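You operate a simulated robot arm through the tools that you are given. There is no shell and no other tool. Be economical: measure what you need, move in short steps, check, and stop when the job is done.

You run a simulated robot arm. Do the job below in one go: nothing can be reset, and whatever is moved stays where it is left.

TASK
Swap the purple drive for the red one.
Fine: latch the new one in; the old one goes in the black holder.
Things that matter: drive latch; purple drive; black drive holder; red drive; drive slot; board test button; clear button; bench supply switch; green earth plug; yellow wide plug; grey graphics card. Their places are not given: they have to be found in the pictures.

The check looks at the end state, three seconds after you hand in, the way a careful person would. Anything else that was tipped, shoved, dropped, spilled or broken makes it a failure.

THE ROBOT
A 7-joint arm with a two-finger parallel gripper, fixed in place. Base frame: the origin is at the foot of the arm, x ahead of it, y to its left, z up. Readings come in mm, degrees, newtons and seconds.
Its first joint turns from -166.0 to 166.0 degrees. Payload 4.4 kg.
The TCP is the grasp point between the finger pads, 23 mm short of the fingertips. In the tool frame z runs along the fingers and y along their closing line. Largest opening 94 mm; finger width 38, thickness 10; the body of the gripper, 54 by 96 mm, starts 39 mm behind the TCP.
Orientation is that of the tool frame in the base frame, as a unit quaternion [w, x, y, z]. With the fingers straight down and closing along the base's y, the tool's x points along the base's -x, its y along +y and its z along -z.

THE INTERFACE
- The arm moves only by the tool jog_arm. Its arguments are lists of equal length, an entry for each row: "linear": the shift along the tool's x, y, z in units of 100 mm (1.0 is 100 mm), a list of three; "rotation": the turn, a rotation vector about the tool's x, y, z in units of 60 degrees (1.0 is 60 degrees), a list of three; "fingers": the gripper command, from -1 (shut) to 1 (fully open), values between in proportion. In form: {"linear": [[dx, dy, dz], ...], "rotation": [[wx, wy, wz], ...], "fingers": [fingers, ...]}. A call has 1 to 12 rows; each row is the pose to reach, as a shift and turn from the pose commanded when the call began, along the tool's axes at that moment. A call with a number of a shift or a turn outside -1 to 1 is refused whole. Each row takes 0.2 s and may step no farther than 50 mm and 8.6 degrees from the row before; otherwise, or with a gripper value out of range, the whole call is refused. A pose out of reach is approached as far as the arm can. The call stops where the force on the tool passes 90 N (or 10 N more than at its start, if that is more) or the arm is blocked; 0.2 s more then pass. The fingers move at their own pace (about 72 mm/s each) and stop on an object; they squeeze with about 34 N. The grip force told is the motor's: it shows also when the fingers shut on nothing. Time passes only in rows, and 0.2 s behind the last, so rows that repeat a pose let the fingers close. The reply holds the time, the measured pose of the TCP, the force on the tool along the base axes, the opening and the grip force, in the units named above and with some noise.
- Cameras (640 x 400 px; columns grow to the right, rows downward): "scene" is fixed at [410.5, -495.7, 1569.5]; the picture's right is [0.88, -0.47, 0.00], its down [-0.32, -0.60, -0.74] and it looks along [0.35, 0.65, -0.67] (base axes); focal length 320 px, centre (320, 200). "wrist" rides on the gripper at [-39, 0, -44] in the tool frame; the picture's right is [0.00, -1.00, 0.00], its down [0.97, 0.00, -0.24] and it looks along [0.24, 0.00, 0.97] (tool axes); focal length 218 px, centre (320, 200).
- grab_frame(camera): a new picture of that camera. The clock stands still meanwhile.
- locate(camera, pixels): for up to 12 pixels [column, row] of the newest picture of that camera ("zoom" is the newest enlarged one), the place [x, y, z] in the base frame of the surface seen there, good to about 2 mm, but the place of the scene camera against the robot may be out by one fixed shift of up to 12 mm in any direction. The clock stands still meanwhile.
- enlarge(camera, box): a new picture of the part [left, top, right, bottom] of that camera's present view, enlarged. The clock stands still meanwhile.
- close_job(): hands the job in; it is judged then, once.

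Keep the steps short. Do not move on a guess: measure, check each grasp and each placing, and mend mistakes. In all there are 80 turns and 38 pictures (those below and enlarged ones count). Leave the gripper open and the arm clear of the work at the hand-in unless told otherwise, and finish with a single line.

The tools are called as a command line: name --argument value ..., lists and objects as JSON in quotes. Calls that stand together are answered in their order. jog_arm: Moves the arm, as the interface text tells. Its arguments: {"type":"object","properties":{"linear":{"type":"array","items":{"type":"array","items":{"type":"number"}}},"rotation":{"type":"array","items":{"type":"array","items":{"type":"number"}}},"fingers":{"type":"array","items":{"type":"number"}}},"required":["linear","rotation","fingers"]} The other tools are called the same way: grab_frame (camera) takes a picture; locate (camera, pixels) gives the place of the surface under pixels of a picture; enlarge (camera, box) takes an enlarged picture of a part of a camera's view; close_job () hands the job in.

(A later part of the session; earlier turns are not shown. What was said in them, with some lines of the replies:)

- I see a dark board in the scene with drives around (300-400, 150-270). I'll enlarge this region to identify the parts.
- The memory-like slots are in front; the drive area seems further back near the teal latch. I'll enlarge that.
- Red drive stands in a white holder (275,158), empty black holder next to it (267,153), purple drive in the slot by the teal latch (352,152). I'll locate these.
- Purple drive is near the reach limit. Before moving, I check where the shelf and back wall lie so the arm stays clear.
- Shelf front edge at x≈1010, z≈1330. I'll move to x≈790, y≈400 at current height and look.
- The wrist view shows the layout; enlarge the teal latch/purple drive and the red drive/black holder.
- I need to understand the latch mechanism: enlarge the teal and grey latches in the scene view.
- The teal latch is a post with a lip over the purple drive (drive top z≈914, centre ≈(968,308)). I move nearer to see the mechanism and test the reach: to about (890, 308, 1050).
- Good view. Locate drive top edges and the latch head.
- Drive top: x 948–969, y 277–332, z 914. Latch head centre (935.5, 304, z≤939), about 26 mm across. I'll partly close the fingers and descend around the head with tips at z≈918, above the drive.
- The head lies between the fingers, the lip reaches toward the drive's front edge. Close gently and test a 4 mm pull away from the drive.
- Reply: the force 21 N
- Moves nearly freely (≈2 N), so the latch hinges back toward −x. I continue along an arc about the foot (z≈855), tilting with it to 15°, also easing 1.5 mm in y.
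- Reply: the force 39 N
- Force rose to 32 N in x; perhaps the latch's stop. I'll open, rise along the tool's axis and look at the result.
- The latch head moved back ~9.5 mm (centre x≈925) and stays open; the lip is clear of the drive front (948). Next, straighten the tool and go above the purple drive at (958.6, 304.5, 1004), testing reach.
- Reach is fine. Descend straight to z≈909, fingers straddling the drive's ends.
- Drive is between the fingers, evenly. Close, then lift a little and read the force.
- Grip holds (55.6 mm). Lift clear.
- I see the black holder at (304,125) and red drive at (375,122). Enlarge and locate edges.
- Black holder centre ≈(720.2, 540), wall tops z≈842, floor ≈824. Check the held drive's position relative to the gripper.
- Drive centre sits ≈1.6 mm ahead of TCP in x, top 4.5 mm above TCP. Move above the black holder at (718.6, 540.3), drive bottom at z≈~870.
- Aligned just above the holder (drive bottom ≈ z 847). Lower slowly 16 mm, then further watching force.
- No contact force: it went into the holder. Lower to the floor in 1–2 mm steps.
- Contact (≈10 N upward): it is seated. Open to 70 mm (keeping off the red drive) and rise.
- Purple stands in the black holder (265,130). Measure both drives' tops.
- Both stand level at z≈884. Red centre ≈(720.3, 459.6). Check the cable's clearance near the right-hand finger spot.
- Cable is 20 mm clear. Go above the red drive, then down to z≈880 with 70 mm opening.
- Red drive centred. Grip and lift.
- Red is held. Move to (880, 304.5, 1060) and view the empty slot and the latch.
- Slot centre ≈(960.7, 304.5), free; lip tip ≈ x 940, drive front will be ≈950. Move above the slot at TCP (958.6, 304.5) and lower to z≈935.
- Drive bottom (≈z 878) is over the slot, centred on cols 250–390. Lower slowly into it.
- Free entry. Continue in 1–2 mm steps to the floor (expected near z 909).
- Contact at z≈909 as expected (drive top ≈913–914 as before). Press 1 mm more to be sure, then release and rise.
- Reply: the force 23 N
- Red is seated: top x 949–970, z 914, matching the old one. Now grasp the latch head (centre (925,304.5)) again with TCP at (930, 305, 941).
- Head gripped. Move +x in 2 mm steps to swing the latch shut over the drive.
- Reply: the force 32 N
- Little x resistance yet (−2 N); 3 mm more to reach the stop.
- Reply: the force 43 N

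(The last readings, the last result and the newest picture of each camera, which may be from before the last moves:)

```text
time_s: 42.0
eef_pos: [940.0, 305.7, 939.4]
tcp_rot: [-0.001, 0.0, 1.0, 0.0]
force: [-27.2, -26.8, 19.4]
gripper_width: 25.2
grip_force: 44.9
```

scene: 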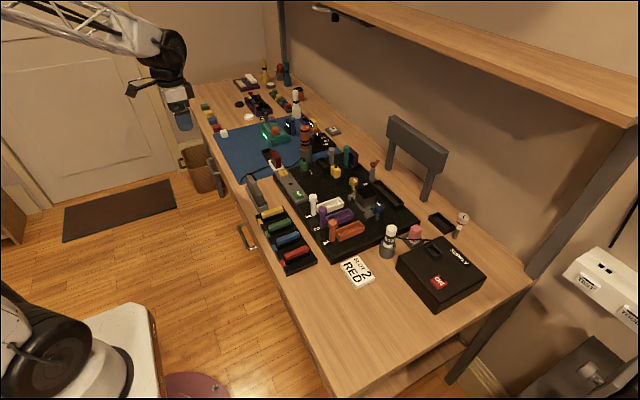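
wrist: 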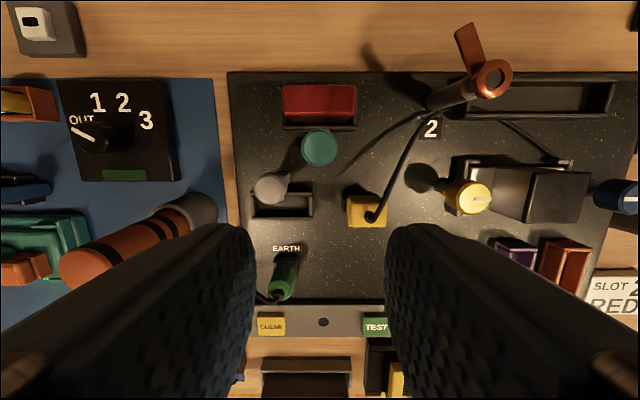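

Stop felt (27 N). Release, rise, and look.

jog_arm --linear '[[0, 0, 0], [0, 0, 0], [0, 0, -0.3], [0, 0, -0.7], [0, 0, -1.0]]' --rotation '[[0, 0, 0], [0, 0, 0], [0, 0, 0], [0, 0, 0], [0, 0, 0]]' --fingers '[-0.1, -0.1, -0.1, -0.1, -0.1]'

jog_arm --linear '[[0.3, 0, 0], [0.54, 0, -0.05], [0.54, 0, -0.05]]' --rotation '[[0, 0, 0], [0, 0, 0], [0, 0, 0]]' --fingers '[-0.1, -0.1, -0.1]'

grab_frame --camera "wrist"

enlarge --camera "wrist" --box '[270, 75, 370, 165]'

enlarge --camera "scene" --box '[305, 128, 385, 178]'

```text
time_s: 43.2
eef_pos: [941.7, 306.1, 1040.9]
tcp_rot: [-0.002, 0.0, 1.0, 0.0]
force: [0.4, -0.1, -1.7]
gripper_width: 42.4
grip_force: 0.0
```

```text
time_s: 44.0
eef_pos: [887.2, 305.8, 1045.7]
tcp_rot: [0.0, 0.0, 1.0, 0.0]
force: [-0.1, 0.5, -0.6]
gripper_width: 41.9
grip_force: 0.0
```

```text
8 pictures are left
```

wrist: 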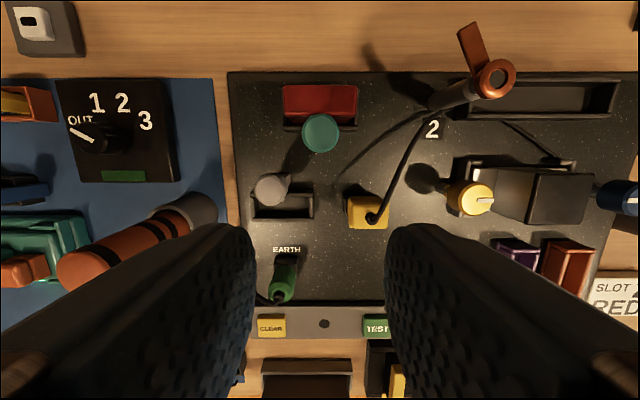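

```text
4.44 times, centred on (320, 120) of wrist
```

zoom: 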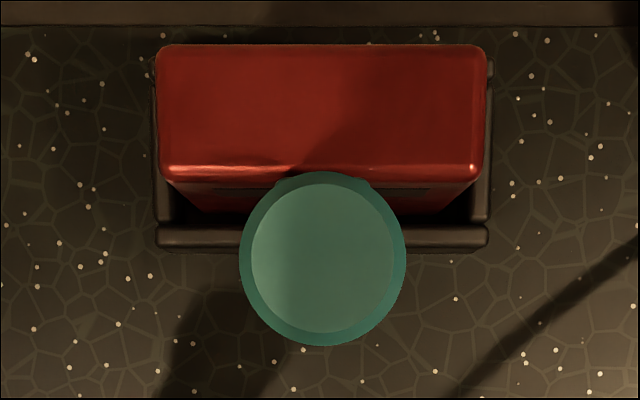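

```text
8.00 times, centred on (345, 153) of scene
```

zoom: 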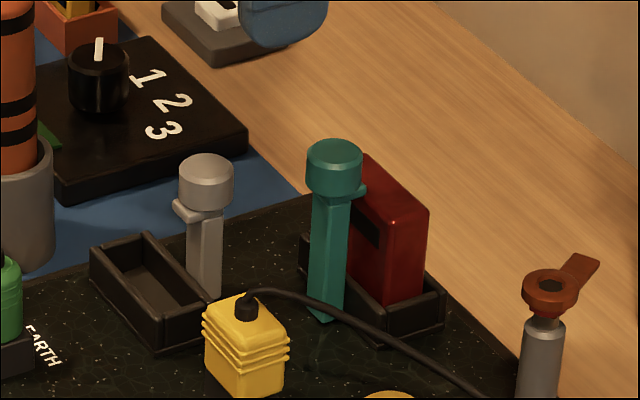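

Latch head now overlaps the drive front edge as at the start. Verify its position numerically.

locate --camera "wrist" --pixels '[[320, 122], [320, 146], [309, 134], [332, 134], [320, 90], [288, 90], [352, 90], [288, 112], [352, 112], [270, 188]]'

```text
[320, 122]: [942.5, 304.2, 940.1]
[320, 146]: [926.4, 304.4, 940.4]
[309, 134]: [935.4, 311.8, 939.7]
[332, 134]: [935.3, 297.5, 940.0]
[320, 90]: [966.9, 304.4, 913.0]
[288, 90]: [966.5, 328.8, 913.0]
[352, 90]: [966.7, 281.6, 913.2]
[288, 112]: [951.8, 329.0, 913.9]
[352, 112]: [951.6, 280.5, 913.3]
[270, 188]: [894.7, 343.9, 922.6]
```

Latch head is back at its original closed position (≈935, 304.5) and red is level. Retreat with the gripper open and make a final check.

jog_arm --linear '[[0, 0, -0.4], [0.2, 0, -0.8], [0.6, 0, -0.8], [1.0, 0, -0.8]]' --rotation '[[0, 0, 0], [0, 0, 0], [0, 0, 0], [0, 0, 0]]' --fingers '[1, 1, 1, 1]'

jog_arm --linear '[[0.4, 0.2, 0], [0.8, 0.5, 0], [1.0, 0.9, 0], [1.0, 0.9, 0]]' --rotation '[[0, 0, 0], [0, 0, 0], [0, 0, 0], [0, 0, 0]]' --fingers '[1, 1, 1, 1]'

jog_arm --linear '[[0.4, 0, 0], [0.8, 0, 0], [1.0, 0, 0], [1.0, 0, 0]]' --rotation '[[0, 0, 0], [0, 0, 0], [0, 0, 0], [0, 0, 0]]' --fingers '[1, 1, 1, 1]'

enlarge --camera "scene" --box '[230, 110, 430, 235]'

enlarge --camera "scene" --box '[325, 138, 371, 170]'

```text
time_s: 45.0
eef_pos: [787.3, 305.1, 1124.9]
tcp_rot: [-0.001, 0.0, 1.0, 0.0]
force: [0.3, 0.1, -0.6]
gripper_width: 94.2
grip_force: 0.1
```

```text
time_s: 46.0
eef_pos: [687.8, 395.2, 1125.8]
tcp_rot: [0.0, 0.0, 1.0, 0.0]
force: [-0.9, -0.6, 0.2]
gripper_width: 93.9
grip_force: 0.1
```

```text
time_s: 47.0
eef_pos: [588.1, 395.0, 1124.3]
tcp_rot: [-0.001, 0.0, 1.0, 0.0]
force: [1.0, -0.3, -0.5]
gripper_width: 94.1
grip_force: 0.1
```

```text
3.20 times, centred on (330, 172) of scene
```

zoom: 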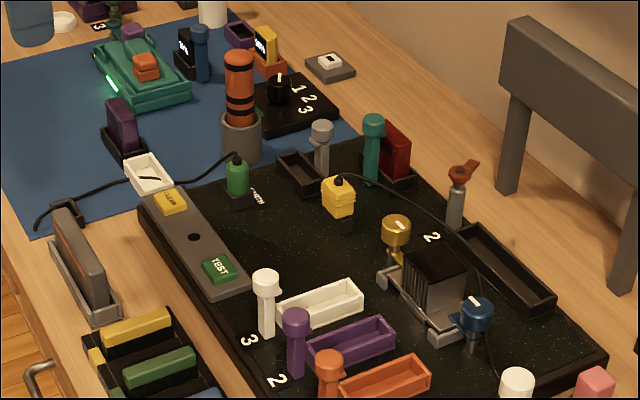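

```text
12.50 times, centred on (348, 154) of scene
```

zoom: 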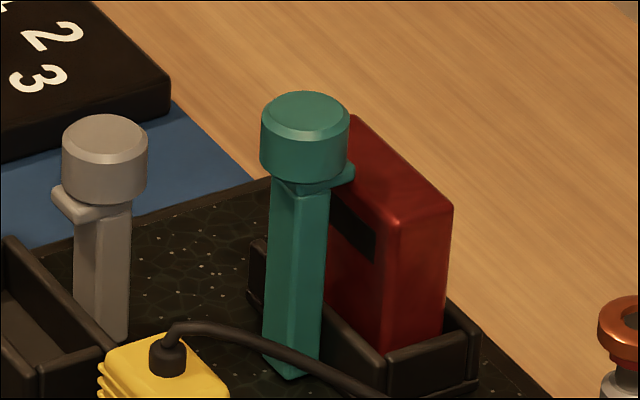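

Everything else is unmoved. Red is in the slot with the lip over its edge, purple is in the black holder, and the gripper is open and clear. I'm handing in now.

close_job

```text
The job is handed in.
```

The red drive is in the slot with the latch closed, and the purple drive stands in the black holder.
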